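You operate a simulated robot arm through the tools that you are given. There is no shell and no other tool. Be economical: measure what you need, move in short steps, check, and stop when the job is done.

You are at the controls of a simulated two-armed robot. One attempt, no reset.

## Task
Power up for the job on the card.
Fine: turn the main switch on, set drives, heaters and fans as the job card says, then press the green button.

Only the result counts: the job must be done as asked and must still hold three seconds after the hand-in. Knocking over, shifting, dropping, spilling or breaking anything else fails it.

## Robot
Two 7-joint arms with two-finger parallel grippers on one trunk, on a base that drives. Base frame: it is fixed to the floor where the robot stands at the start and does not move with it; the origin is under the middle of the robot, x ahead of it, y to its left, z up. Units: m, degrees, N and s.
The left shoulder is at the start at [0.05, 0.209, 1.371], the right one opposite. Places, roughly: air bleed valve [0.4, -0.7, 0.7]; air shut-off lever [0.5, -0.9, 1]; air valve for the brakes [0.6, -0.4, 0.8]; air valve for the nip [0.7, -0.3, 0.8]; air valve for the tools [0.6, -0.5, 0.8]; bowl drain valve [0.6, -0.9, 1]; control cabinet [1.2, 0.1, 0.8]; drives breaker [1.3, 0.5, 1.4]; fan thermostat knob [0.9, 0.2, 1]; fans breaker [1.2, 0.4, 1.4]; fuse [1.25, 0.5, 0.75]; green button [0.8, 0, 1.3]; heaters breaker [1.3, 0.5, 1.4]; main switch [0.7, 0, 0.8]; meter switch [0.9, 0.2, 1.2]; oiler knob [0.7, -0.7, 1.2]. Payload 4.4 kg a hand.
The TCP of each hand is the grasp point between the finger pads, 0.023 m short of the fingertips. In the tool frame z runs along the fingers and y along their closing line. The gripper opens to 0.094 m. The fingers are 0.038 m wide and 0.01 m thick; the gripper's body (0.054 by 0.096 m) begins 0.039 m behind the TCP.
Orientation is told as [roll, pitch, yaw] about the base's x, y, z axes, in that order, counted from this pose: with the fingers straight down and closing along the base's y, the tool's x points along the base's -x, its y along +y and its z along -z.

## Interface
- The arms move only by the tool drive_tool. It takes "left_moves", "right_moves" or both (then of equal length, played together; a hand with none holds still); each is a list of rows, each a list of 3 entries, a list of its own where there are three numbers: the shift along the tool's x, y, z in units of 200 mm (1.0 is 200 mm), then the turn, a rotation vector about the tool's x, y, z in units of 90 degrees (1.0 is 90 degrees), then the gripper command, from -1 (shut) to 1 (fully open), values between in proportion. In form: [[[tx, ty, tz], [ax, ay, az], fingers], ...]. A call has 1 to 20 rows; each row is the pose to reach, as a shift and turn from the pose commanded when the call began, along the tool's axes at that moment. A call with a number of a shift or a turn outside -1 to 1 is refused whole. A row lasts 0.2 s, in which the tool goes at most 0.05 m and 8.6 degrees; a call with a longer step from one row to the next is refused whole, and so is a gripper value outside its range. Where a pose cannot be reached the arm comes as near as it can. A force on the tool above 40 N (or 10 N above the force at the start of the call, whichever is more), or a blocked arm, ends the call early, and 0.2 s more pass. Each finger travels about 0.108 m/s and halts on what it meets, pressing with about 39 N; the grip force reading is that of the motor and also rises with nothing between the fingers. The clock runs only during rows and for 0.2 s after the last one: add rows that repeat a pose to give the fingers time. It gives the time, the measured TCP pose, the force on the tool (base axes), the opening and the grip force at its end, in the units of the frame above (readings bear some noise), with the torque about the TCP (base axes, N m) and any sound that the robot's microphone picked up.
- Cameras (640 x 400 px; columns grow to the right, rows downward): "scene" is now at [0.1595, -0.0089, 1.5526]; the picture's right is [-0.08, -1.00, 0.00], its down [-0.46, 0.04, -0.89] and it looks along [0.89, -0.08, -0.46] (base axes); focal length 214 px, centre (320, 200). "left" rides on the left gripper at [0.087, -0.016, -0.074] in its tool frame; the picture's right is [0.18, 0.98, 0.00], its down [-0.58, 0.11, -0.81] and it looks along [-0.79, 0.15, 0.59] (tool axes); focal length 243 px, centre (320, 200). "right" rides on the right gripper at [0.086, 0.016, -0.075] in its tool frame; the picture's right is [-0.18, 0.98, 0.00], its down [-0.58, -0.11, -0.81] and it looks along [-0.79, -0.15, 0.59] (tool axes); focal length 243 px, centre (320, 200). There is no depth. A picture from a camera that has moved, and an enlarged one, comes with that camera's place and axes in the base frame and with its lens.
- snapshot(camera): a new picture of that camera. It takes no simulated time.
- raise_lower(by): slides the trunk up (or, below 0, down) by that many m; the arms and the scene camera ride with it, the base frame stays. It gives what a move gives, with no picture.
- base_move(legs): drives the robot by 1 to 6 legs, each [ahead, left, turn to the left] in m, m and degrees, along the robot's own axes; the way and the turn of a leg run together, so that a leg with both is an arc; at most 1.5 m and 180 degrees a leg. The arms and the cameras ride along, it lands a little off, and it stops where it bumps. It gives what a move gives.
- aim_head(pan, tilt): turns the head with the scene camera to pan (to the left, within 80 degrees either way) and tilt (down, from -29 to 69), counted from straight ahead of the robot. It gives what a move gives.
- close_up(camera, box): a new picture of the part [left, top, right, bottom] of that camera's present view, enlarged. It takes no simulated time.
- finish_job(): hands the job in; it is judged then, once.

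Go step by step. Nothing tells you exact positions but the pictures and the camera data: compare them with the known pose of the tool, close in by small moves and look again before you grip or let go. The budget is 120 turns and 88 pictures, counting those below and the enlarged ones. Unless the task says otherwise, let go and move clear before handing in, and close with one line.

The tools are called after "Emit:" as name(argument=value, ...) on one line, values as JSON. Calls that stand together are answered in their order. drive_tool: Moves the arms, as the interface text tells. Its arguments: {"type":"object","properties":{"left_moves":{"type":"array","items":{"type":"array"}},"right_moves":{"type":"array","items":{"type":"array"}}},"required":[]} The other tools are called the same way: raise_lower (by) slides the trunk up or down; base_move (legs) drives the base; aim_head (pan, tilt) turns the head that bears the scene camera; snapshot (camera) takes a picture; close_up (camera, box) takes an enlarged picture of a part of a camera's view; finish_job () hands the job in.

At the start:

```text
time: 0.0
left_eef_pos: [0.4982, 0.2979, 1.462]
left_tool_rot: [0.0, 0.0, 0.1]
left_ft_force: [-0.2, 0.3, -0.3]
left_moment: [0.01, 0.02, 0.0]
left_width: 0.0939
left_finger_force: 0.1
right_eef_pos: [0.3441, -0.0841, 1.4505]
right_tool_rot: [0.0, 0.0, 0.0]
right_ft_force: [0.5, 0.2, -0.3]
right_moment: [-0.02, -0.03, 0.0]
right_width: 0.094
right_finger_force: 0.1
trunk travel left (down, up): [-0.45, 0.113]
robot x, y, heading: [-0.0029, 0.0008, 0.0]
head pan, tilt: [-4.8, 27.2]
```

scene: 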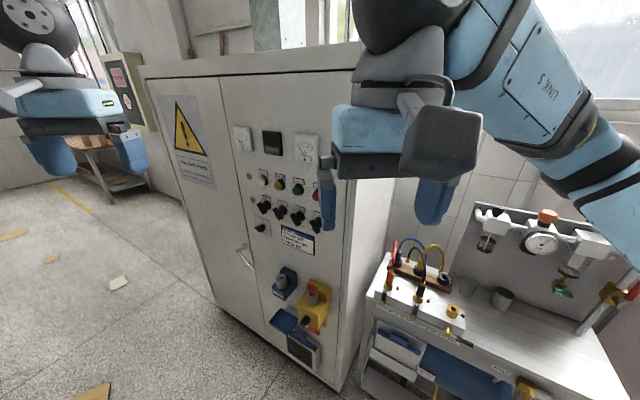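
right: 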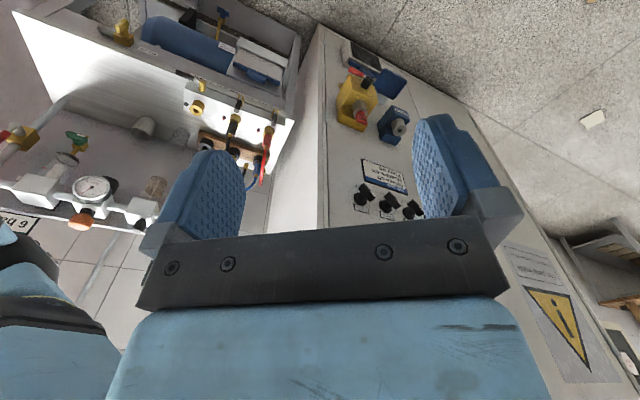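
left: 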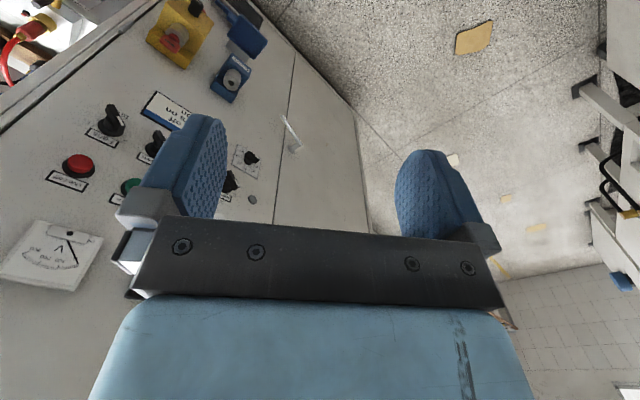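

I see a control cabinet with breakers, switches and buttons, with a card on its face. I'll enlarge the panel first to read labels and the card.

Emit:
close_up(camera="scene", box=[220, 110, 350, 270])

Emit:
close_up(camera="scene", box=[80, 40, 220, 200])

Emit:
close_up(camera="scene", box=[230, 220, 350, 380])

```text
2.50 times, centred on (285, 190) of scene
camera zoom: at [0.1595, -0.0089, 1.5526], right [-0.08, -1.0, 0.0], down [-0.46, 0.04, -0.89], along [0.89, -0.08, -0.46], focal length 536 px, centre (408, 225)
```

zoom: 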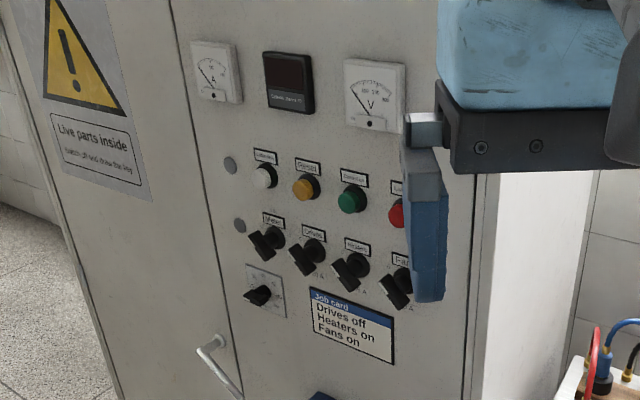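

```text
2.50 times, centred on (150, 120) of scene
camera zoom: at [0.1595, -0.0089, 1.5526], right [-0.08, -1.0, 0.0], down [-0.46, 0.04, -0.89], along [0.89, -0.08, -0.46], focal length 536 px, centre (745, 400)
```

zoom: 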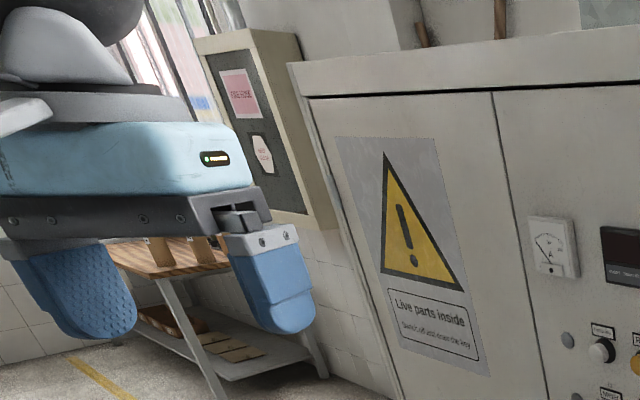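

```text
2.50 times, centred on (290, 300) of scene
camera zoom: at [0.1595, -0.0089, 1.5526], right [-0.08, -1.0, 0.0], down [-0.46, 0.04, -0.89], along [0.89, -0.08, -0.46], focal length 536 px, centre (395, -50)
```

zoom: 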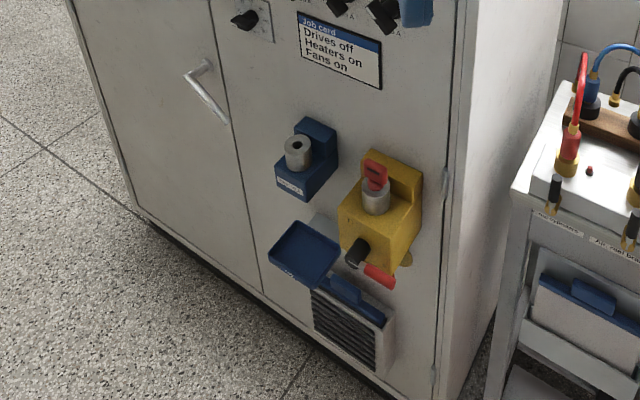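

The card says drives off, heaters on, fans on. I'll shift the right hand clear of the panel view to see the switches' present state.

Emit:
drive_tool(right_moves=[[[0, -0.2, 0], [0, 0, 0], -1], [[0, -0.4, 0], [0, 0, 0], -1], [[0, -0.6, 0], [0, 0, 0], -1], [[0, -0.8, 0], [0, 0, 0], -1], [[0, -1, 0], [0, 0, 0], -1]])

Emit:
close_up(camera="scene", box=[235, 160, 335, 225])

Emit:
close_up(camera="scene", box=[265, 260, 345, 370])

```text
time: 1.2
left_eef_pos: [0.4965, 0.2953, 1.464]
left_tool_rot: [0.1, -0.1, 0.0]
left_ft_force: [-0.2, -0.2, 1.5]
left_moment: [0.03, -0.03, 0.0]
left_width: 0.094
left_finger_force: 0.0
right_eef_pos: [0.3418, -0.2867, 1.4495]
right_tool_rot: [0.1, -0.1, 0.0]
right_ft_force: [0.3, -0.6, -0.3]
right_moment: [0.01, -0.01, -0.01]
right_width: 0.0
right_finger_force: 39.3
trunk travel left (down, up): [-0.45, 0.113]
robot x, y, heading: [0.0008, -0.0001, -0.0]
head pan, tilt: [-4.8, 27.2]
```

```text
6.15 times, centred on (285, 192) of scene
camera zoom: at [0.1575, -0.0115, 1.5529], right [-0.08, -1.0, 0.0], down [-0.45, 0.04, -0.89], along [0.89, -0.07, -0.46], focal length 1320 px, centre (535, 246)
```

zoom: 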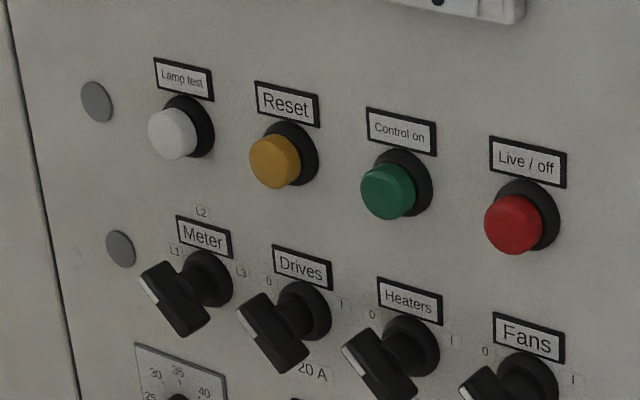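

```text
3.64 times, centred on (305, 315) of scene
camera zoom: at [0.1575, -0.0115, 1.5529], right [-0.08, -1.0, 0.0], down [-0.45, 0.04, -0.89], along [0.89, -0.07, -0.46], focal length 780 px, centre (374, -218)
```

zoom: 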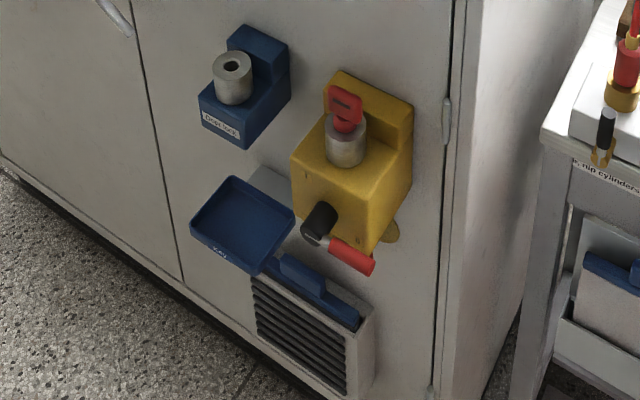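

The panel has selectors Meter / Drives / Heaters / Fans (all seemingly at 0), "Control on" is green, and the main switch is a yellow box with a key and red lever. The face is turned about 37° from me, so I'll drive round to stand square in front of it.

Emit:
base_move(legs=[[0, 0.45, 0], [0.15, 0, -37]])

Emit:
aim_head(pan=0, tilt=30)

Emit:
snapshot(camera="scene")

```text
time: 4.1
left_eef_pos: [0.4971, 0.5659, 1.4622]
left_tool_rot: [-0.2, -0.1, 0.2]
left_ft_force: [0.4, 1.1, -0.2]
left_moment: [-0.05, 0.02, -0.01]
left_width: 0.0939
left_finger_force: 0.1
right_eef_pos: [0.3436, -0.0168, 1.4519]
right_tool_rot: [-0.2, 0.0, 0.2]
right_ft_force: [0.4, 0.8, 0.7]
right_moment: [-0.07, -0.03, 0.0]
right_width: 0.0001
right_finger_force: 39.2
trunk travel left (down, up): [-0.45, 0.113]
robot x, y, heading: [0.001, 0.2616, 0.0]
head pan, tilt: [-4.8, 27.2]
stopped in leg 1: the robot was blocked; the commanded pose is now the measured one
```

```text
time: 4.8
left_eef_pos: [0.4964, 0.5629, 1.4622]
left_tool_rot: [-0.2, -0.1, 0.3]
left_ft_force: [0.5, 0.0, -0.7]
left_moment: [-0.04, 0.02, 0.0]
left_width: 0.0939
left_finger_force: 0.0
right_eef_pos: [0.3428, -0.0196, 1.4503]
right_tool_rot: [-0.1, 0.0, 0.1]
right_ft_force: [0.0, 0.2, -0.3]
right_moment: [-0.02, -0.01, 0.0]
right_width: 0.0
right_finger_force: 38.4
trunk travel left (down, up): [-0.45, 0.113]
robot x, y, heading: [-0.0031, 0.2628, 0.3]
head pan, tilt: [0.0, 30.0]
```

```text
79 pictures are left
camera scene: at [0.1575, 0.2633, 1.5483], right [0.0, -1.0, 0.0], down [-0.5, 0.0, -0.87], along [0.87, 0.0, -0.5], focal length 214 px, centre (320, 200)
```

scene: 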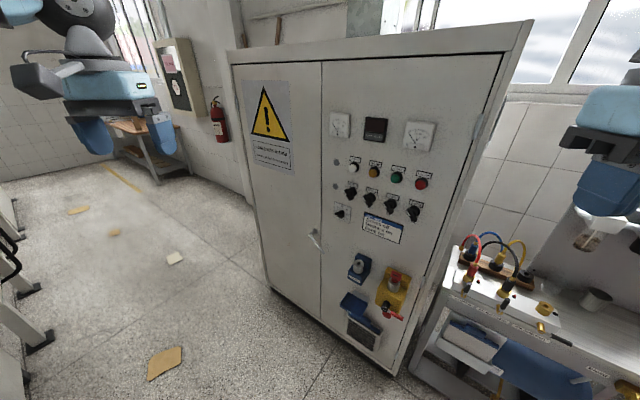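

Something at my left blocked the drive at y=0.26. I'll take a close view for triangulation and look left to see the obstacle.

Emit:
close_up(camera="scene", box=[325, 145, 445, 220])

Emit:
close_up(camera="scene", box=[335, 245, 425, 345])

Emit:
aim_head(pan=75, tilt=50)

Emit:
snapshot(camera="scene")

```text
5.33 times, centred on (385, 182) of scene
camera zoom: at [0.1575, 0.2633, 1.5483], right [0.0, -1.0, 0.0], down [-0.5, 0.0, -0.87], along [0.87, 0.0, -0.5], focal length 1144 px, centre (-27, 293)
```

zoom: 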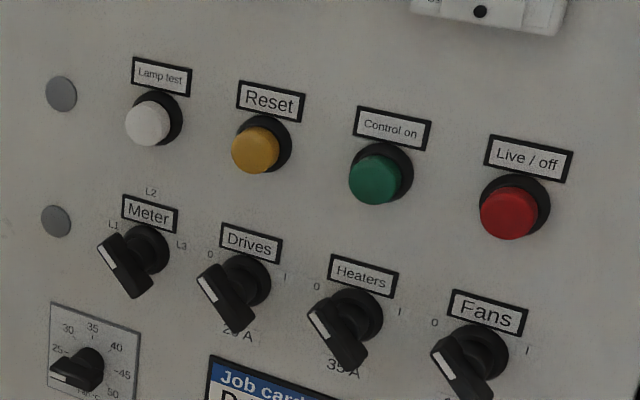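

```text
4.00 times, centred on (380, 295) of scene
camera zoom: at [0.1575, 0.2633, 1.5483], right [0.0, -1.0, 0.0], down [-0.5, 0.0, -0.87], along [0.87, 0.0, -0.5], focal length 858 px, centre (80, -180)
```

zoom: 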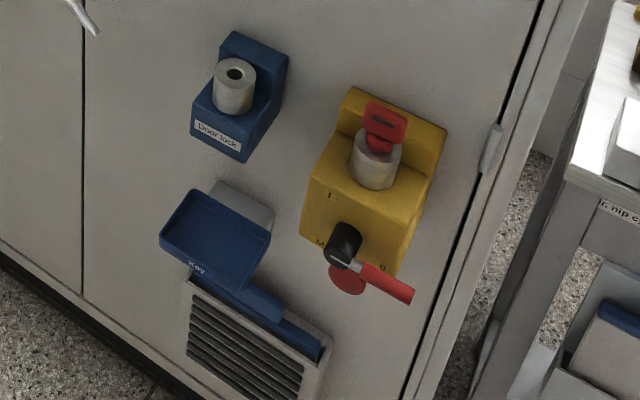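

```text
time: 6.2
left_eef_pos: [0.4963, 0.5621, 1.4617]
left_tool_rot: [0.0, -0.2, 0.1]
left_ft_force: [0.4, -0.1, 0.1]
left_moment: [-0.01, 0.02, -0.02]
left_width: 0.0939
left_finger_force: 0.0
right_eef_pos: [0.3429, -0.0209, 1.451]
right_tool_rot: [0.0, 0.0, 0.2]
right_ft_force: [0.1, 0.2, -0.1]
right_moment: [0.02, 0.01, -0.01]
right_width: 0.0
right_finger_force: 38.8
trunk travel left (down, up): [-0.45, 0.113]
robot x, y, heading: [-0.0029, 0.2639, 0.3]
head pan, tilt: [75.0, 50.0]
```

```text
76 pictures are left
camera scene: at [0.087, 0.3354, 1.5187], right [0.97, -0.26, 0.0], down [-0.2, -0.74, -0.64], along [0.17, 0.62, -0.77], focal length 214 px, centre (320, 200)
```

scene: 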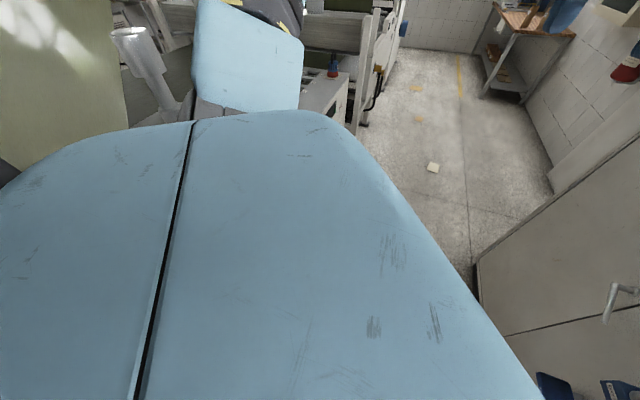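

Ahead the floor looks clear; the obstacle is at my left rear. I'll pull the left hand back, drive ahead to about (0.19, 0.28), turn to heading −35° and look square-on.

Emit:
drive_tool(left_moves=[[[0.2, 0, 0], [0, 0, 0], -1], [[0.4, 0, 0], [0, 0, 0], -1], [[0.6, 0, 0], [0, 0, 0], -1]])

Emit:
base_move(legs=[[0.19, 0.01, 0], [0, 0, -35]])

Emit:
aim_head(pan=10, tilt=45)

Emit:
snapshot(camera="scene")

```text
time: 7.2
left_eef_pos: [0.412, 0.5407, 1.4522]
left_tool_rot: [0.6, 2.1, -0.8]
left_ft_force: [-0.4, -1.5, 0.5]
left_moment: [0.0, 0.0, 0.0]
left_width: 0.0
left_finger_force: 39.0
right_eef_pos: [0.3676, -0.0405, 1.4393]
right_tool_rot: [0.6, 1.3, -0.9]
right_ft_force: [-0.9, 0.5, -0.2]
right_moment: [0.05, -0.01, 0.01]
right_width: 0.0002
right_finger_force: 39.0
trunk travel left (down, up): [-0.45, 0.113]
robot x, y, heading: [-0.001, 0.2611, -1.1]
head pan, tilt: [75.0, 50.0]
stopped in row 3 (left hand): the arm was blocked; the commanded pose is now the measured one
```

```text
time: 10.5
left_eef_pos: [0.6712, 0.2896, 1.4601]
left_tool_rot: [0.1, 0.3, -35.9]
left_ft_force: [-0.3, -0.7, 0.0]
left_moment: [0.0, -0.01, 0.0]
left_width: 0.0
left_finger_force: 39.2
right_eef_pos: [0.3019, -0.1618, 1.4502]
right_tool_rot: [0.0, 0.0, -35.9]
right_ft_force: [-0.7, -0.1, -0.2]
right_moment: [-0.01, -0.03, 0.01]
right_width: 0.0001
right_finger_force: 38.6
trunk travel left (down, up): [-0.45, 0.113]
robot x, y, heading: [0.194, 0.2703, -35.9]
head pan, tilt: [75.0, 50.0]
```

```text
time: 11.8
left_eef_pos: [0.6716, 0.2894, 1.4612]
left_tool_rot: [0.1, 0.2, -35.9]
left_ft_force: [0.3, -0.7, -0.9]
left_moment: [0.01, 0.01, 0.02]
left_width: 0.0
left_finger_force: 39.2
right_eef_pos: [0.3018, -0.1622, 1.4501]
right_tool_rot: [-0.1, 0.0, -36.0]
right_ft_force: [-0.9, -0.1, -1.1]
right_moment: [0.01, 0.0, 0.02]
right_width: 0.0
right_finger_force: 39.0
trunk travel left (down, up): [-0.45, 0.113]
robot x, y, heading: [0.1863, 0.2691, -35.8]
head pan, tilt: [10.0, 45.0]
```

```text
75 pictures are left
camera scene: at [0.3187, 0.1938, 1.5256], right [-0.44, -0.9, 0.0], down [-0.64, 0.31, -0.71], along [0.64, -0.31, -0.71], focal length 214 px, centre (320, 200)
```

scene: 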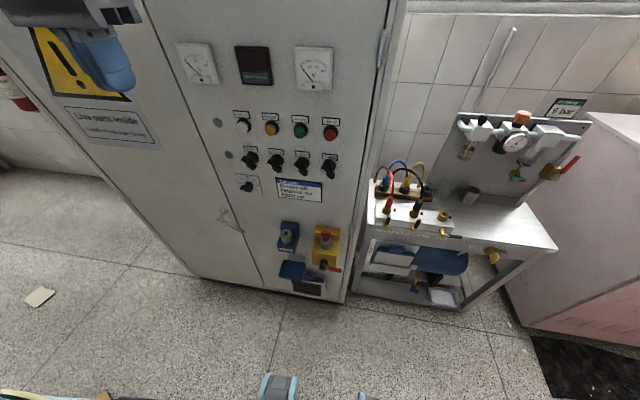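

I'm now nearly square to the panel. I'll enlarge the switch area and the selectors.

Emit:
close_up(camera="scene", box=[305, 220, 353, 280])

Emit:
close_up(camera="scene", box=[225, 105, 350, 185])

```text
6.67 times, centred on (329, 250) of scene
camera zoom: at [0.3187, 0.1938, 1.5256], right [-0.44, -0.9, 0.0], down [-0.64, 0.31, -0.71], along [0.64, -0.31, -0.71], focal length 1430 px, centre (260, -133)
```

zoom: 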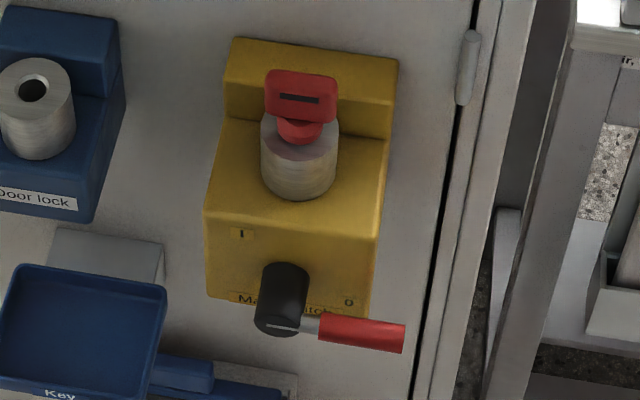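

```text
5.00 times, centred on (288, 145) of scene
camera zoom: at [0.3187, 0.1938, 1.5256], right [-0.44, -0.9, 0.0], down [-0.64, 0.31, -0.71], along [0.64, -0.31, -0.71], focal length 1072 px, centre (482, 475)
```

zoom: 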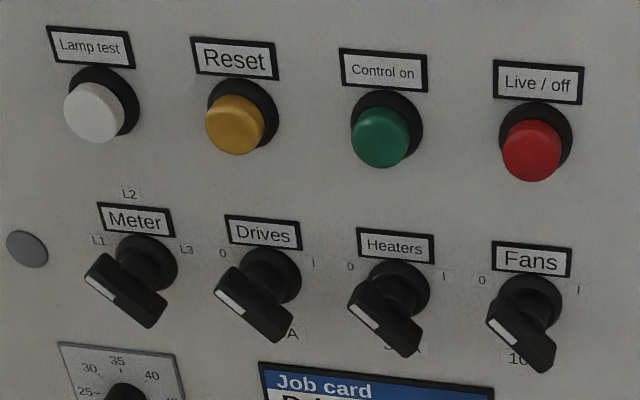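

The main lever points right (0) and "I" is at the top, so it goes counter-clockwise up; the selectors point to 0 at upper left. I'll first turn the left hand to point forward at the panel, then lower the trunk.

Emit:
drive_tool(left_moves=[[[0, 0, 0], [0, -0.09, 0], -1], [[0, 0, 0], [0, -0.18, 0], -1], [[0, 0, 0], [0, -0.27, 0], -1], [[0, 0, 0], [0, -0.36, 0], -1], [[0, 0, 0], [0, -0.45, 0], -1], [[0, 0, 0], [0, -0.54, 0], -1], [[0, 0, 0], [0, -0.63, 0], -1], [[0, 0, 0], [0, -0.72, 0], -1], [[0, 0, 0], [0, -0.81, 0], -1], [[0, 0, 0], [0, -0.9, 0], -1], [[0, 0, 0], [0, -0.95, 0], -1], [[0, 0, 0], [0, -1, 0], -1]])

Emit:
raise_lower(by=-0.35)

Emit:
snapshot(camera="scene")

```text
time: 14.4
left_eef_pos: [0.7477, 0.2449, 1.5153]
left_tool_rot: [8.1, -89.6, -43.9]
left_ft_force: [0.5, 0.8, -0.9]
left_moment: [-0.02, -0.01, -0.03]
left_width: 0.0003
left_finger_force: 39.1
left hand out of reach, approached as far as the arm can: row 6, 7, 8, 9, 10, 11, 12
right_eef_pos: [0.3033, -0.1633, 1.4511]
right_tool_rot: [0.0, 0.2, -35.9]
right_ft_force: [0.2, -0.3, -0.2]
right_moment: [0.01, 0.01, 0.02]
right_width: 0.0001
right_finger_force: 39.2
trunk travel left (down, up): [-0.45, 0.113]
robot x, y, heading: [0.1917, 0.268, -35.9]
head pan, tilt: [10.0, 45.0]
```

```text
time: 17.9
left_eef_pos: [0.7462, 0.2453, 1.1651]
left_tool_rot: [11.8, -89.5, -47.7]
left_ft_force: [-0.4, -0.5, 1.3]
left_moment: [0.02, 0.04, 0.02]
left_width: 0.0001
left_finger_force: 39.0
right_eef_pos: [0.3017, -0.1618, 1.1004]
right_tool_rot: [0.1, -0.1, -35.8]
right_ft_force: [0.2, 0.9, -0.5]
right_moment: [-0.04, -0.02, 0.0]
right_width: 0.0001
right_finger_force: 39.7
trunk travel left (down, up): [-0.1, 0.463]
robot x, y, heading: [0.1905, 0.2682, -35.8]
head pan, tilt: [10.0, 45.0]
```

```text
72 pictures are left
camera scene: at [0.3186, 0.1938, 1.1757], right [-0.44, -0.9, 0.0], down [-0.64, 0.31, -0.71], along [0.64, -0.31, -0.71], focal length 214 px, centre (320, 200)
```

scene: 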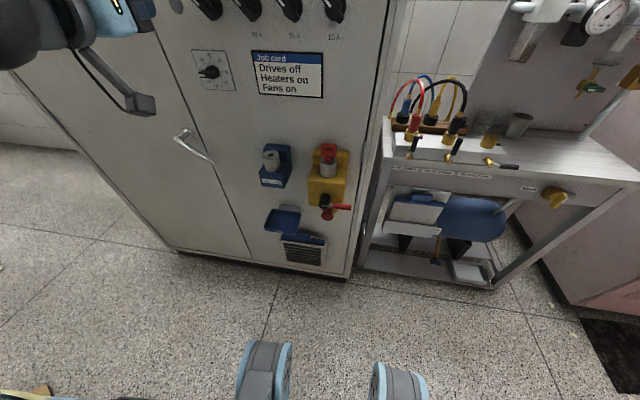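

I've located the lever grip at about (0.645, −0.029, 0.758) with the hub at (0.671, 0.009, 0.752). I'll move the left hand right and spin it 90° so the fingers can straddle the lever.

Emit:
drive_tool(left_moves=[[[0, -0.1, 0], [0, 0, 0.09], -1], [[0, -0.2, 0], [0, 0, 0.18], -1], [[0, -0.3, 0], [0, 0, 0.27], -1], [[0, -0.4, 0], [0, 0, 0.36], -1], [[0, -0.5, 0], [0, 0, 0.45], -1], [[0, -0.6, 0], [0, 0, 0.54], -1], [[0, -0.7, 0], [0, 0, 0.63], -1], [[0, -0.8, 0], [0, 0, 0.72], -1], [[0, -0.9, 0], [0, 0, 0.81], -1], [[0, -1, 0], [0, 0, 0.9], -1], [[0, -1, 0], [0, 0, 0.95], -1], [[0, -1, 0], [0, 0, 1], -1]])

Emit:
snapshot(camera="scene")

Emit:
snapshot(camera="left")

```text
time: 20.5
left_eef_pos: [0.6304, 0.0827, 1.166]
left_tool_rot: [89.6, 0.2, -125.8]
left_ft_force: [-0.1, 0.4, -0.4]
left_moment: [0.0, 0.04, 0.01]
left_width: 0.0001
left_finger_force: 39.2
right_eef_pos: [0.3032, -0.161, 1.1007]
right_tool_rot: [-0.1, 0.0, -35.9]
right_ft_force: [-0.1, 0.4, -0.3]
right_moment: [-0.01, 0.02, 0.01]
right_width: 0.0
right_finger_force: 39.0
trunk travel left (down, up): [-0.1, 0.463]
robot x, y, heading: [0.1925, 0.2712, -36.0]
head pan, tilt: [10.0, 45.0]
```

```text
71 pictures are left
camera scene: at [0.3192, 0.1935, 1.1755], right [-0.44, -0.9, 0.0], down [-0.64, 0.31, -0.71], along [0.64, -0.31, -0.71], focal length 214 px, centre (320, 200)
```

scene: 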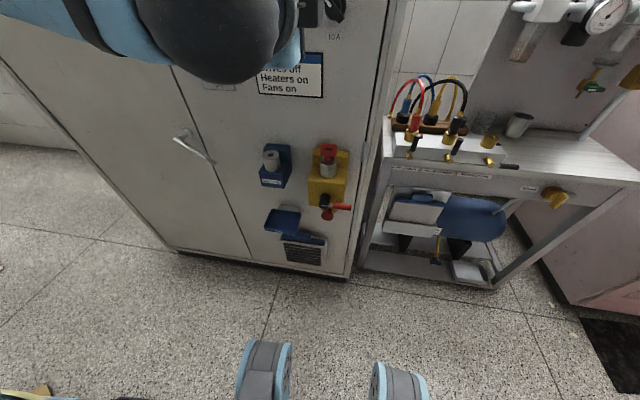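

```text
70 pictures are left
camera left: at [0.6198, 0.1977, 1.151], right [0.11, 0.14, 0.98], down [-0.99, 0.0, 0.11], along [0.02, -0.99, 0.14], focal length 243 px, centre (320, 200)
```

left: 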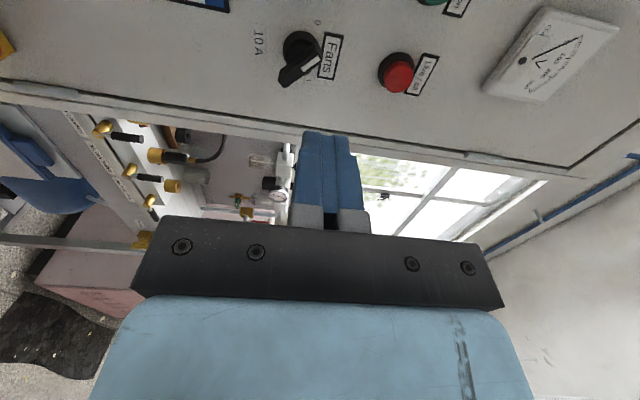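

The hand points at the panel with its camera on the left side. I'll move it down and right to stand in front of the lever, opening the fingers partway.

Emit:
drive_tool(left_moves=[[[-0.1, -0.2, 0], [0, 0, 0], -0.15], [[-0.2, -0.4, 0], [0, 0, 0], -0.15], [[-0.3, -0.6, 0], [0, 0, 0], -0.15], [[-0.4, -0.8, 0], [0, 0, 0], -0.15], [[-0.41, -1, 0], [0, 0, 0], -0.15]])

Emit:
drive_tool(left_moves=[[[0, -0.2, 0], [0, 0, 0], -0.15], [[0, -0.4, 0], [0, 0, 0], -0.15], [[0, -0.6, 0], [0, 0, 0], -0.15], [[0, -0.8, 0], [0, 0, 0], -0.15], [[0, -1, 0], [0, 0, 0], -0.15]])

Emit:
snapshot(camera="scene")

Emit:
snapshot(camera="left")

```text
time: 21.7
left_eef_pos: [0.6548, 0.0909, 1.0235]
left_tool_rot: [89.6, 0.0, -125.9]
left_ft_force: [0.4, 0.3, -0.5]
left_moment: [-0.01, 0.02, 0.0]
left_width: 0.0401
left_finger_force: 0.0
left hand out of reach, approached as far as the arm can: row 1, 2, 3, 4, 5
right_eef_pos: [0.3031, -0.1623, 1.1003]
right_tool_rot: [-0.1, 0.0, -36.0]
right_ft_force: [-0.4, 0.5, 0.8]
right_moment: [0.02, 0.05, -0.03]
right_width: 0.0001
right_finger_force: 38.6
trunk travel left (down, up): [-0.1, 0.463]
robot x, y, heading: [0.1901, 0.2709, -36.0]
head pan, tilt: [10.0, 45.0]
```

```text
time: 22.9
left_eef_pos: [0.7102, 0.1442, 0.8891]
left_tool_rot: [89.5, 0.1, -126.0]
left_ft_force: [-0.5, -0.4, 0.4]
left_moment: [0.03, -0.01, 0.02]
left_width: 0.04
left_finger_force: 0.1
left hand out of reach, approached as far as the arm can: row 1, 2, 3, 4, 5
right_eef_pos: [0.3021, -0.1608, 1.1008]
right_tool_rot: [0.0, 0.0, -35.8]
right_ft_force: [-0.3, -0.1, 0.7]
right_moment: [-0.03, 0.04, 0.0]
right_width: 0.0
right_finger_force: 39.5
trunk travel left (down, up): [-0.1, 0.463]
robot x, y, heading: [0.1896, 0.2709, -35.6]
head pan, tilt: [10.0, 45.0]
```

```text
69 pictures are left
camera scene: at [0.319, 0.1939, 1.1756], right [-0.44, -0.9, 0.0], down [-0.64, 0.31, -0.71], along [0.64, -0.31, -0.71], focal length 214 px, centre (320, 200)
```

scene: 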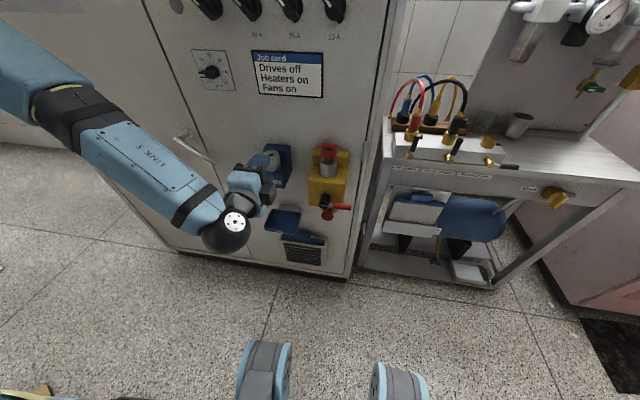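

```text
68 pictures are left
camera left: at [0.7011, 0.26, 0.8741], right [0.11, 0.14, 0.98], down [-0.99, 0.0, 0.11], along [0.01, -0.99, 0.14], focal length 243 px, centre (320, 200)
```

left: 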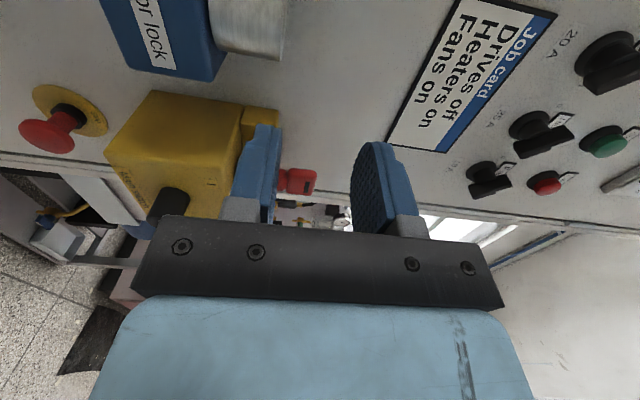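

The arm cannot fold this close to its own body, and there is also a red mushroom button below the yellow box to avoid. I'll back the base off 0.1 m and shift it 0.2 m right so the left shoulder faces the switch.

Emit:
base_move(legs=[[-0.12, 0, 0], [0, -0.2, 0]])

Emit:
snapshot(camera="scene")

```text
time: 24.1
left_eef_pos: [0.6325, 0.1989, 0.8894]
left_tool_rot: [89.6, 0.1, -125.9]
left_ft_force: [0.7, 0.1, 0.2]
left_moment: [-0.01, 0.01, -0.04]
left_width: 0.0399
left_finger_force: 0.0
right_eef_pos: [0.2234, -0.1085, 1.1008]
right_tool_rot: [0.0, -0.1, -35.8]
right_ft_force: [0.4, -0.1, 0.3]
right_moment: [0.04, 0.02, 0.0]
right_width: 0.0001
right_finger_force: 39.4
trunk travel left (down, up): [-0.1, 0.463]
robot x, y, heading: [0.1121, 0.3178, -36.1]
head pan, tilt: [10.0, 45.0]
stopped in leg 1: the robot was blocked; the commanded pose is now the measured one
```

```text
67 pictures are left
camera scene: at [0.2412, 0.2463, 1.1754], right [-0.44, -0.9, 0.0], down [-0.64, 0.31, -0.71], along [0.64, -0.31, -0.71], focal length 214 px, centre (320, 200)
```

scene: 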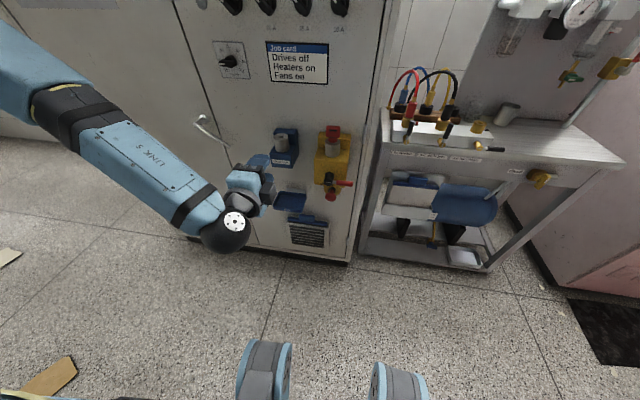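

It backed 0.095 m before meeting something behind. Now I'll shift right.

Emit:
base_move(legs=[[0, -0.22, 0]])

Emit:
snapshot(camera="scene")

Emit:
snapshot(camera="left")

```text
time: 26.7
left_eef_pos: [0.5041, 0.0228, 0.89]
left_tool_rot: [89.6, 0.0, -125.8]
left_ft_force: [-0.2, 0.1, -0.6]
left_moment: [0.01, 0.01, 0.0]
left_width: 0.0401
left_finger_force: 0.1
right_eef_pos: [0.0956, -0.2853, 1.1015]
right_tool_rot: [0.1, -0.2, -35.8]
right_ft_force: [0.2, -0.3, 0.3]
right_moment: [0.0, 0.01, 0.01]
right_width: 0.0002
right_finger_force: 38.9
trunk travel left (down, up): [-0.1, 0.463]
robot x, y, heading: [-0.016, 0.1438, -35.7]
head pan, tilt: [10.0, 45.0]
```

```text
66 pictures are left
camera scene: at [0.1124, 0.0698, 1.1756], right [-0.43, -0.9, 0.0], down [-0.64, 0.31, -0.71], along [0.64, -0.31, -0.71], focal length 214 px, centre (320, 200)
```

scene: 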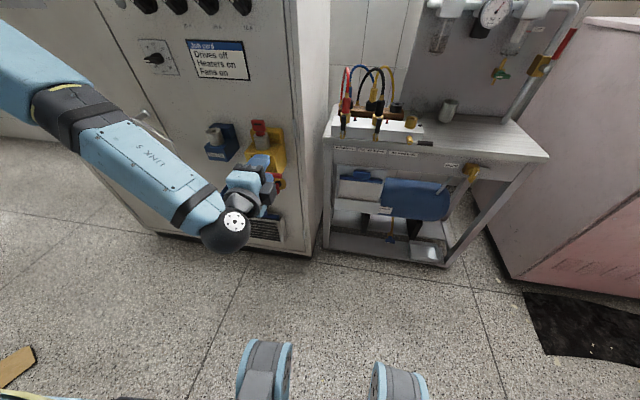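

```text
65 pictures are left
camera left: at [0.4943, 0.1372, 0.875], right [0.11, 0.14, 0.98], down [-0.99, 0.0, 0.11], along [0.02, -0.99, 0.14], focal length 243 px, centre (320, 200)
```

left: 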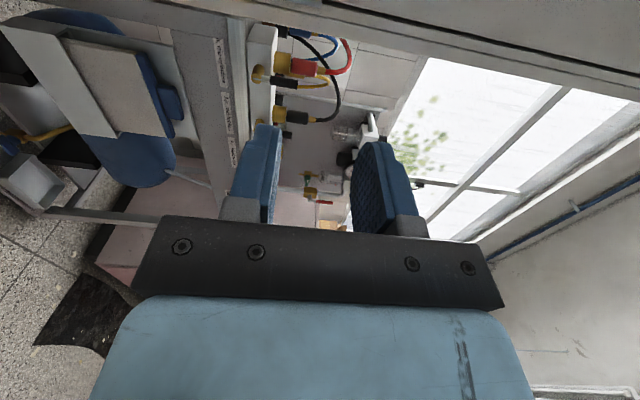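

Now the hand is near the lever with room to reach. I'll move it 0.13 m down, 0.04 m left and forward a bit, then look.

Emit:
drive_tool(left_moves=[[[0.05, -0.2, 0], [0, 0, 0], -0.15], [[0.1, -0.4, 0], [0, 0, 0], -0.15], [[0.15, -0.6, 0], [0, 0, 0], -0.15], [[0.19, -0.66, 0.1], [0, 0, 0], -0.15], [[0.19, -0.66, 0.25], [0, 0, 0], -0.15], [[0.19, -0.66, 0.25], [0, 0, 0], -0.15]])

Emit:
snapshot(camera="left")

Emit:
close_up(camera="scene", box=[200, 110, 330, 260])

```text
time: 28.1
left_eef_pos: [0.5867, 0.0593, 0.8152]
left_tool_rot: [89.4, -0.1, -125.7]
left_ft_force: [-0.3, 0.1, 0.4]
left_moment: [0.0, 0.02, 0.0]
left_width: 0.0399
left_finger_force: 0.1
left hand out of reach, approached as far as the arm can: row 1, 2, 3, 4, 5, 6
right_eef_pos: [0.0972, -0.2844, 1.1014]
right_tool_rot: [0.1, -0.2, -35.7]
right_ft_force: [-0.3, 0.0, -0.5]
right_moment: [-0.01, 0.05, 0.0]
right_width: 0.0
right_finger_force: 38.8
trunk travel left (down, up): [-0.1, 0.463]
robot x, y, heading: [-0.0201, 0.1461, -35.9]
head pan, tilt: [10.0, 45.0]
```

```text
64 pictures are left
camera left: at [0.577, 0.1734, 0.7999], right [0.11, 0.14, 0.98], down [-0.99, 0.0, 0.12], along [0.02, -0.99, 0.14], focal length 243 px, centre (320, 200)
```

left: 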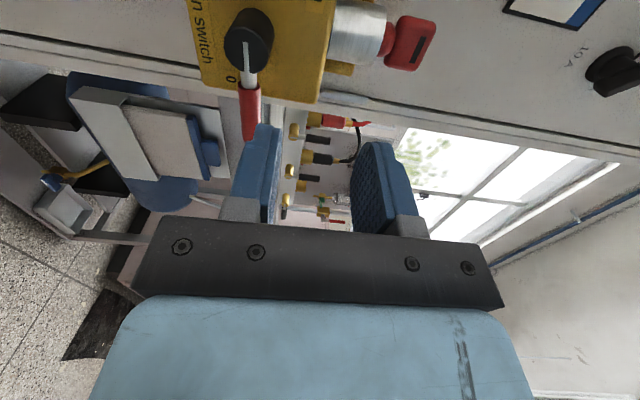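

```text
2.67 times, centred on (265, 185) of scene
camera zoom: at [0.1125, 0.0701, 1.1756], right [-0.43, -0.9, 0.0], down [-0.64, 0.31, -0.71], along [0.64, -0.31, -0.71], focal length 572 px, centre (467, 240)
```

zoom: 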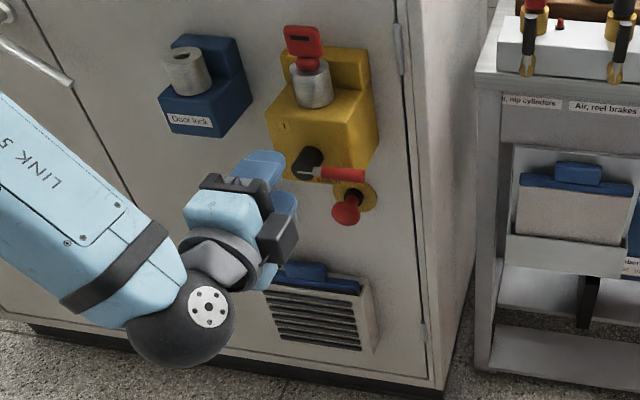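

The lever is in clear view, but the arm is still folded too tightly. I'll back the base further and then extend.

Emit:
base_move(legs=[[-0.14, 0, 0]])

Emit:
raise_lower(by=-0.04)

```text
time: 29.6
left_eef_pos: [0.4806, 0.1449, 0.8101]
left_tool_rot: [88.9, 0.4, -124.6]
left_ft_force: [0.1, 0.3, -0.8]
left_moment: [-0.01, 0.03, 0.03]
left_width: 0.0399
left_finger_force: 0.1
right_eef_pos: [-0.0007, -0.2104, 1.0933]
right_tool_rot: [0.4, 0.7, -34.0]
right_ft_force: [-0.3, -0.5, 0.5]
right_moment: [-0.03, 0.05, 0.01]
right_width: 0.0
right_finger_force: 38.9
trunk travel left (down, up): [-0.1, 0.463]
robot x, y, heading: [-0.131, 0.2252, -34.7]
head pan, tilt: [10.0, 45.0]
stopped in leg 1: the robot was blocked; the commanded pose is now the measured one
```

```text
time: 30.4
left_eef_pos: [0.4804, 0.1506, 0.769]
left_tool_rot: [89.2, -0.5, -124.8]
left_ft_force: [0.5, 0.0, -0.5]
left_moment: [-0.03, 0.01, -0.02]
left_width: 0.0401
left_finger_force: 0.1
right_eef_pos: [0.0019, -0.1949, 1.0626]
right_tool_rot: [-0.6, 0.2, -34.3]
right_ft_force: [0.3, -0.8, -1.7]
right_moment: [-0.04, -0.03, 0.0]
right_width: 0.0
right_finger_force: 38.8
trunk travel left (down, up): [-0.06, 0.503]
robot x, y, heading: [-0.1256, 0.225, -35.0]
head pan, tilt: [10.0, 45.0]
```

Now I'll extend: forward 0.15 m, right 0.05 m, to stop just short of the lever.

Emit:
drive_tool(left_moves=[[[-0.06, -0.02, 0.2], [0, 0, 0], -0.1], [[-0.12, -0.04, 0.4], [0, 0, 0], -0.1], [[-0.2, -0.055, 0.55], [0, 0, 0], -0.1], [[-0.26, -0.055, 0.7], [0, 0, 0], -0.1], [[-0.26, -0.055, 0.7], [0, 0, 0], -0.1]])

Emit:
snapshot(camera="left")

Emit:
close_up(camera="scene", box=[200, 80, 330, 230])

```text
time: 31.6
left_eef_pos: [0.5702, 0.0698, 0.7999]
left_tool_rot: [89.1, -0.5, -125.1]
left_ft_force: [-0.1, 0.2, 0.5]
left_moment: [0.03, -0.02, 0.01]
left_width: 0.042
left_finger_force: 0.0
left hand out of reach, approached as far as the arm can: row 1, 2, 3, 4, 5
right_eef_pos: [0.0006, -0.1975, 1.0612]
right_tool_rot: [-0.5, 0.2, -34.2]
right_ft_force: [0.0, -0.2, 0.3]
right_moment: [0.03, -0.05, 0.02]
right_width: 0.0
right_finger_force: 39.0
trunk travel left (down, up): [-0.06, 0.503]
robot x, y, heading: [-0.1274, 0.2292, -35.1]
head pan, tilt: [10.0, 45.0]
```

```text
62 pictures are left
camera left: at [0.5584, 0.1844, 0.7848], right [0.12, 0.15, 0.98], down [-0.99, -0.01, 0.13], along [0.03, -0.99, 0.15], focal length 243 px, centre (320, 200)
```

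left: 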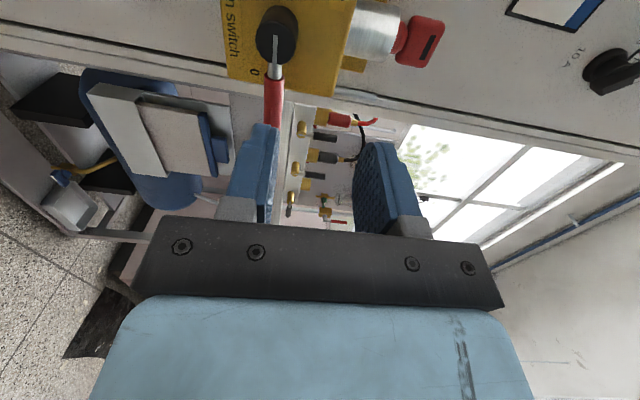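

```text
2.67 times, centred on (265, 155) of scene
camera zoom: at [0.0103, 0.1556, 1.1342], right [-0.42, -0.91, 0.01], down [-0.65, 0.29, -0.7], along [0.63, -0.3, -0.71], focal length 572 px, centre (467, 320)
```

zoom: 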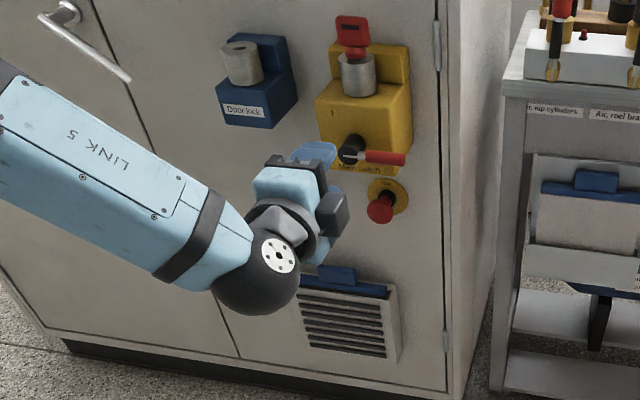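

The hand sits 0.04 m too high at this limit; lowering the trunk the remaining bit should bring it to lever height. I'll do that and check.

Emit:
raise_lower(by=-0.055)

Emit:
drive_tool(left_moves=[[[0, 0, 0], [0, 0, 0], -0.1]])

```text
time: 32.6
left_eef_pos: [0.5693, 0.0695, 0.7429]
left_tool_rot: [89.1, -0.4, -124.9]
left_ft_force: [-0.1, -0.6, 0.3]
left_moment: [0.01, 0.03, -0.02]
left_width: 0.0423
left_finger_force: 0.0
right_eef_pos: [0.0001, -0.1986, 1.0057]
right_tool_rot: [-0.5, 0.3, -34.4]
right_ft_force: [-0.5, 0.1, 0.0]
right_moment: [-0.03, 0.02, 0.0]
right_width: 0.0
right_finger_force: 39.1
trunk travel left (down, up): [-0.005, 0.558]
robot x, y, heading: [-0.1291, 0.2279, -34.8]
head pan, tilt: [10.0, 45.0]
```

```text
time: 33.0
left_eef_pos: [0.5704, 0.0699, 0.7437]
left_tool_rot: [89.1, -0.5, -125.0]
left_ft_force: [0.2, 0.5, -0.1]
left_moment: [0.0, 0.01, 0.01]
left_width: 0.042
left_finger_force: 0.1
right_eef_pos: [0.0, -0.1982, 1.0058]
right_tool_rot: [-0.5, 0.3, -34.3]
right_ft_force: [-0.1, -0.2, -0.3]
right_moment: [0.0, 0.01, 0.02]
right_width: 0.0
right_finger_force: 39.0
trunk travel left (down, up): [-0.005, 0.558]
robot x, y, heading: [-0.1263, 0.2246, -34.7]
head pan, tilt: [10.0, 45.0]
```

Lever height is now within reach. I'll shift right 0.04 m and up 0.013 m, staying clear, and look.

Emit:
drive_tool(left_moves=[[[-0.1, 0.035, 0.1], [0, 0, 0], -0.1], [[-0.2, 0.07, 0.17], [0, 0, 0], -0.1], [[-0.2, 0.07, 0.17], [0, 0, 0], -0.1]])

Emit:
snapshot(camera="left")

Emit:
close_up(camera="scene", box=[220, 80, 330, 200])

```text
time: 33.8
left_eef_pos: [0.5761, 0.037, 0.7761]
left_tool_rot: [89.0, -0.5, -125.0]
left_ft_force: [-0.4, 0.1, -0.5]
left_moment: [-0.02, 0.02, 0.01]
left_width: 0.0424
left_finger_force: 0.0
left hand out of reach, approached as far as the arm can: row 1, 2, 3
right_eef_pos: [0.0017, -0.1986, 1.0053]
right_tool_rot: [-0.6, 0.2, -34.3]
right_ft_force: [1.3, 1.1, 0.2]
right_moment: [0.0, -0.01, 0.01]
right_width: 0.0
right_finger_force: 39.0
trunk travel left (down, up): [-0.005, 0.558]
robot x, y, heading: [-0.1267, 0.2285, -34.7]
head pan, tilt: [10.0, 45.0]
```

```text
60 pictures are left
camera left: at [0.5649, 0.1513, 0.7604], right [0.12, 0.15, 0.98], down [-0.99, -0.01, 0.13], along [0.03, -0.99, 0.15], focal length 243 px, centre (320, 200)
```

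left: 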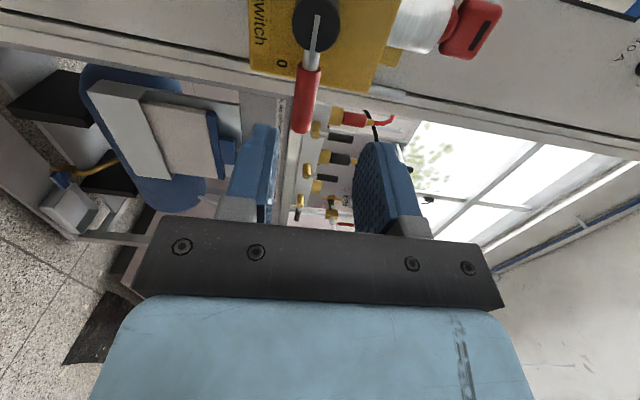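

```text
3.33 times, centred on (275, 140) of scene
camera zoom: at [0.0103, 0.1549, 1.0789], right [-0.42, -0.91, 0.01], down [-0.65, 0.3, -0.7], along [0.63, -0.3, -0.71], focal length 715 px, centre (470, 400)
```

zoom: 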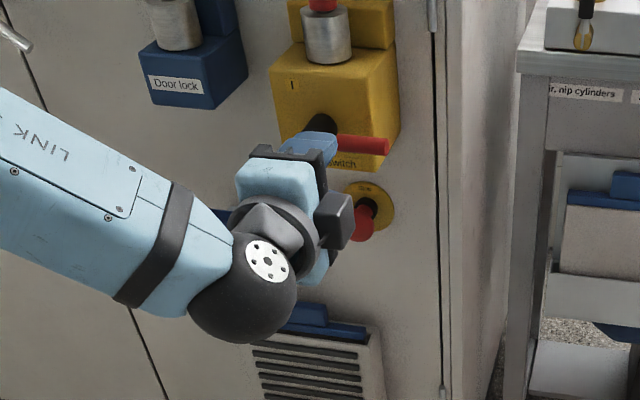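

The lever lies between the fingers, slightly low. I'll ease forward 0.04 m while going 0.01 m down and check the reach.

Emit:
drive_tool(left_moves=[[[0, -0.05, 0.1], [0, 0, 0], 0], [[0, -0.1, 0.2], [0, 0, 0], 0], [[0, -0.1, 0.2], [0, 0, 0], 0]])

Emit:
snapshot(camera="left")

```text
time: 34.6
left_eef_pos: [0.6101, 0.0345, 0.7747]
left_tool_rot: [89.0, -0.6, -125.0]
left_ft_force: [-0.4, -0.3, -0.4]
left_moment: [0.01, -0.02, 0.0]
left_width: 0.0472
left_finger_force: 0.1
left hand out of reach, approached as far as the arm can: row 1, 2, 3
right_eef_pos: [0.0007, -0.1989, 1.0058]
right_tool_rot: [-0.5, 0.3, -34.3]
right_ft_force: [0.3, 0.3, 0.2]
right_moment: [0.0, 0.02, 0.03]
right_width: 0.0
right_finger_force: 39.2
trunk travel left (down, up): [-0.005, 0.558]
robot x, y, heading: [-0.1328, 0.2281, -34.5]
head pan, tilt: [10.0, 45.0]
```

```text
58 pictures are left
camera left: at [0.598, 0.1491, 0.7599], right [0.12, 0.15, 0.98], down [-0.99, -0.01, 0.13], along [0.03, -0.99, 0.14], focal length 243 px, centre (320, 200)
```

left: 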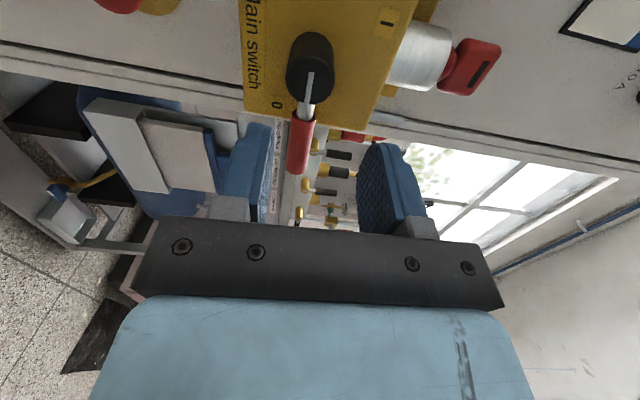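

Reach is marginal in this wrist spin. I'll back off, spin the hand back to upright with the fingers closed and plan to push the lever up from below instead.

Emit:
drive_tool(left_moves=[[[0, 0, -0.1], [0, 0, -0.09], -1], [[0, 0, -0.15], [0, 0, -0.18], -1], [[0, 0, -0.15], [0, 0, -0.27], -1], [[0, 0, -0.15], [0, 0, -0.36], -1], [[0, 0, -0.15], [0, 0, -0.45], -1], [[0, 0, -0.15], [0, 0, -0.54], -1], [[0, 0, -0.15], [0, 0, -0.63], -1], [[0, 0, -0.15], [0, 0, -0.72], -1], [[0, 0, -0.15], [0, 0, -0.81], -1], [[0, 0, -0.15], [0, 0, -0.9], -1], [[0, 0, -0.15], [0, 0, -0.99], -1]])

Emit:
close_up(camera="scene", box=[200, 80, 330, 210])

```text
time: 37.0
left_eef_pos: [0.5852, 0.0499, 0.7755]
left_tool_rot: [16.8, -89.0, -51.9]
left_ft_force: [0.6, -0.3, -0.6]
left_moment: [0.01, 0.03, 0.02]
left_width: 0.0
left_finger_force: 38.7
right_eef_pos: [-0.0004, -0.1987, 1.0071]
right_tool_rot: [-0.6, 0.3, -34.3]
right_ft_force: [-1.0, -0.2, -0.2]
right_moment: [-0.03, 0.0, -0.02]
right_width: 0.0001
right_finger_force: 38.7
trunk travel left (down, up): [-0.005, 0.558]
robot x, y, heading: [-0.1317, 0.2282, -34.7]
head pan, tilt: [10.0, 45.0]
```

```text
3.08 times, centred on (265, 145) of scene
camera zoom: at [0.0102, 0.1543, 1.0795], right [-0.42, -0.91, 0.01], down [-0.65, 0.3, -0.7], along [0.63, -0.3, -0.71], focal length 660 px, centre (489, 369)
```

zoom: 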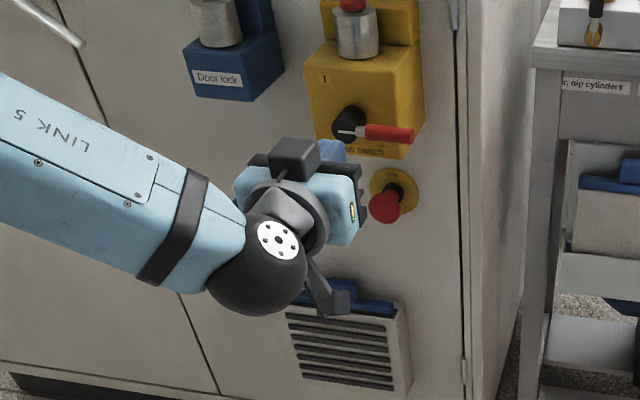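

In this spin the pose is within reach. I'll go to a point below and in front of the red grip.

Emit:
drive_tool(left_moves=[[[0.08, -0.06, 0], [0, 0, 0], -1], [[0.16, -0.12, 0], [0, 0, 0], -1], [[0.24, -0.175, 0], [0, 0, 0], -1], [[0.24, -0.175, 0], [0, 0, 0], -1]])

Emit:
snapshot(camera="left")

Emit:
close_up(camera="scene", box=[200, 80, 330, 210])

```text
time: 38.0
left_eef_pos: [0.5739, 0.0519, 0.7611]
left_tool_rot: [24.2, -89.0, -59.1]
left_ft_force: [-0.2, -0.4, 0.9]
left_moment: [0.02, 0.0, 0.0]
left_width: 0.0002
left_finger_force: 39.0
left hand out of reach, approached as far as the arm can: row 1, 2, 3, 4
right_eef_pos: [0.0003, -0.1994, 1.0067]
right_tool_rot: [-0.5, 0.3, -34.2]
right_ft_force: [0.0, -1.1, 0.4]
right_moment: [0.01, 0.03, 0.0]
right_width: 0.0001
right_finger_force: 39.1
trunk travel left (down, up): [-0.005, 0.558]
robot x, y, heading: [-0.1264, 0.2278, -34.8]
head pan, tilt: [10.0, 45.0]
```

```text
56 pictures are left
camera left: at [0.5029, 0.0825, 0.6766], right [0.56, 0.81, -0.18], down [-0.59, 0.54, 0.6], along [0.58, -0.23, 0.78], focal length 243 px, centre (320, 200)
```

left: 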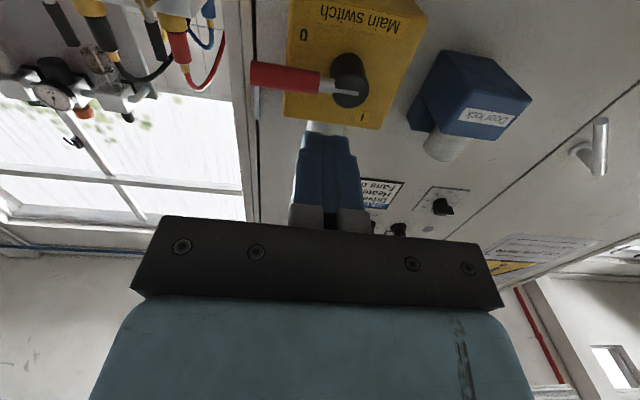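

```text
3.08 times, centred on (265, 145) of scene
camera zoom: at [0.0102, 0.1542, 1.0795], right [-0.42, -0.91, 0.01], down [-0.65, 0.3, -0.7], along [0.63, -0.3, -0.71], focal length 660 px, centre (489, 369)
```

zoom: 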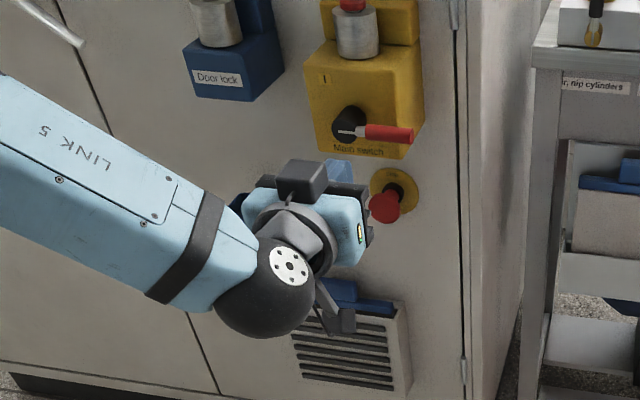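

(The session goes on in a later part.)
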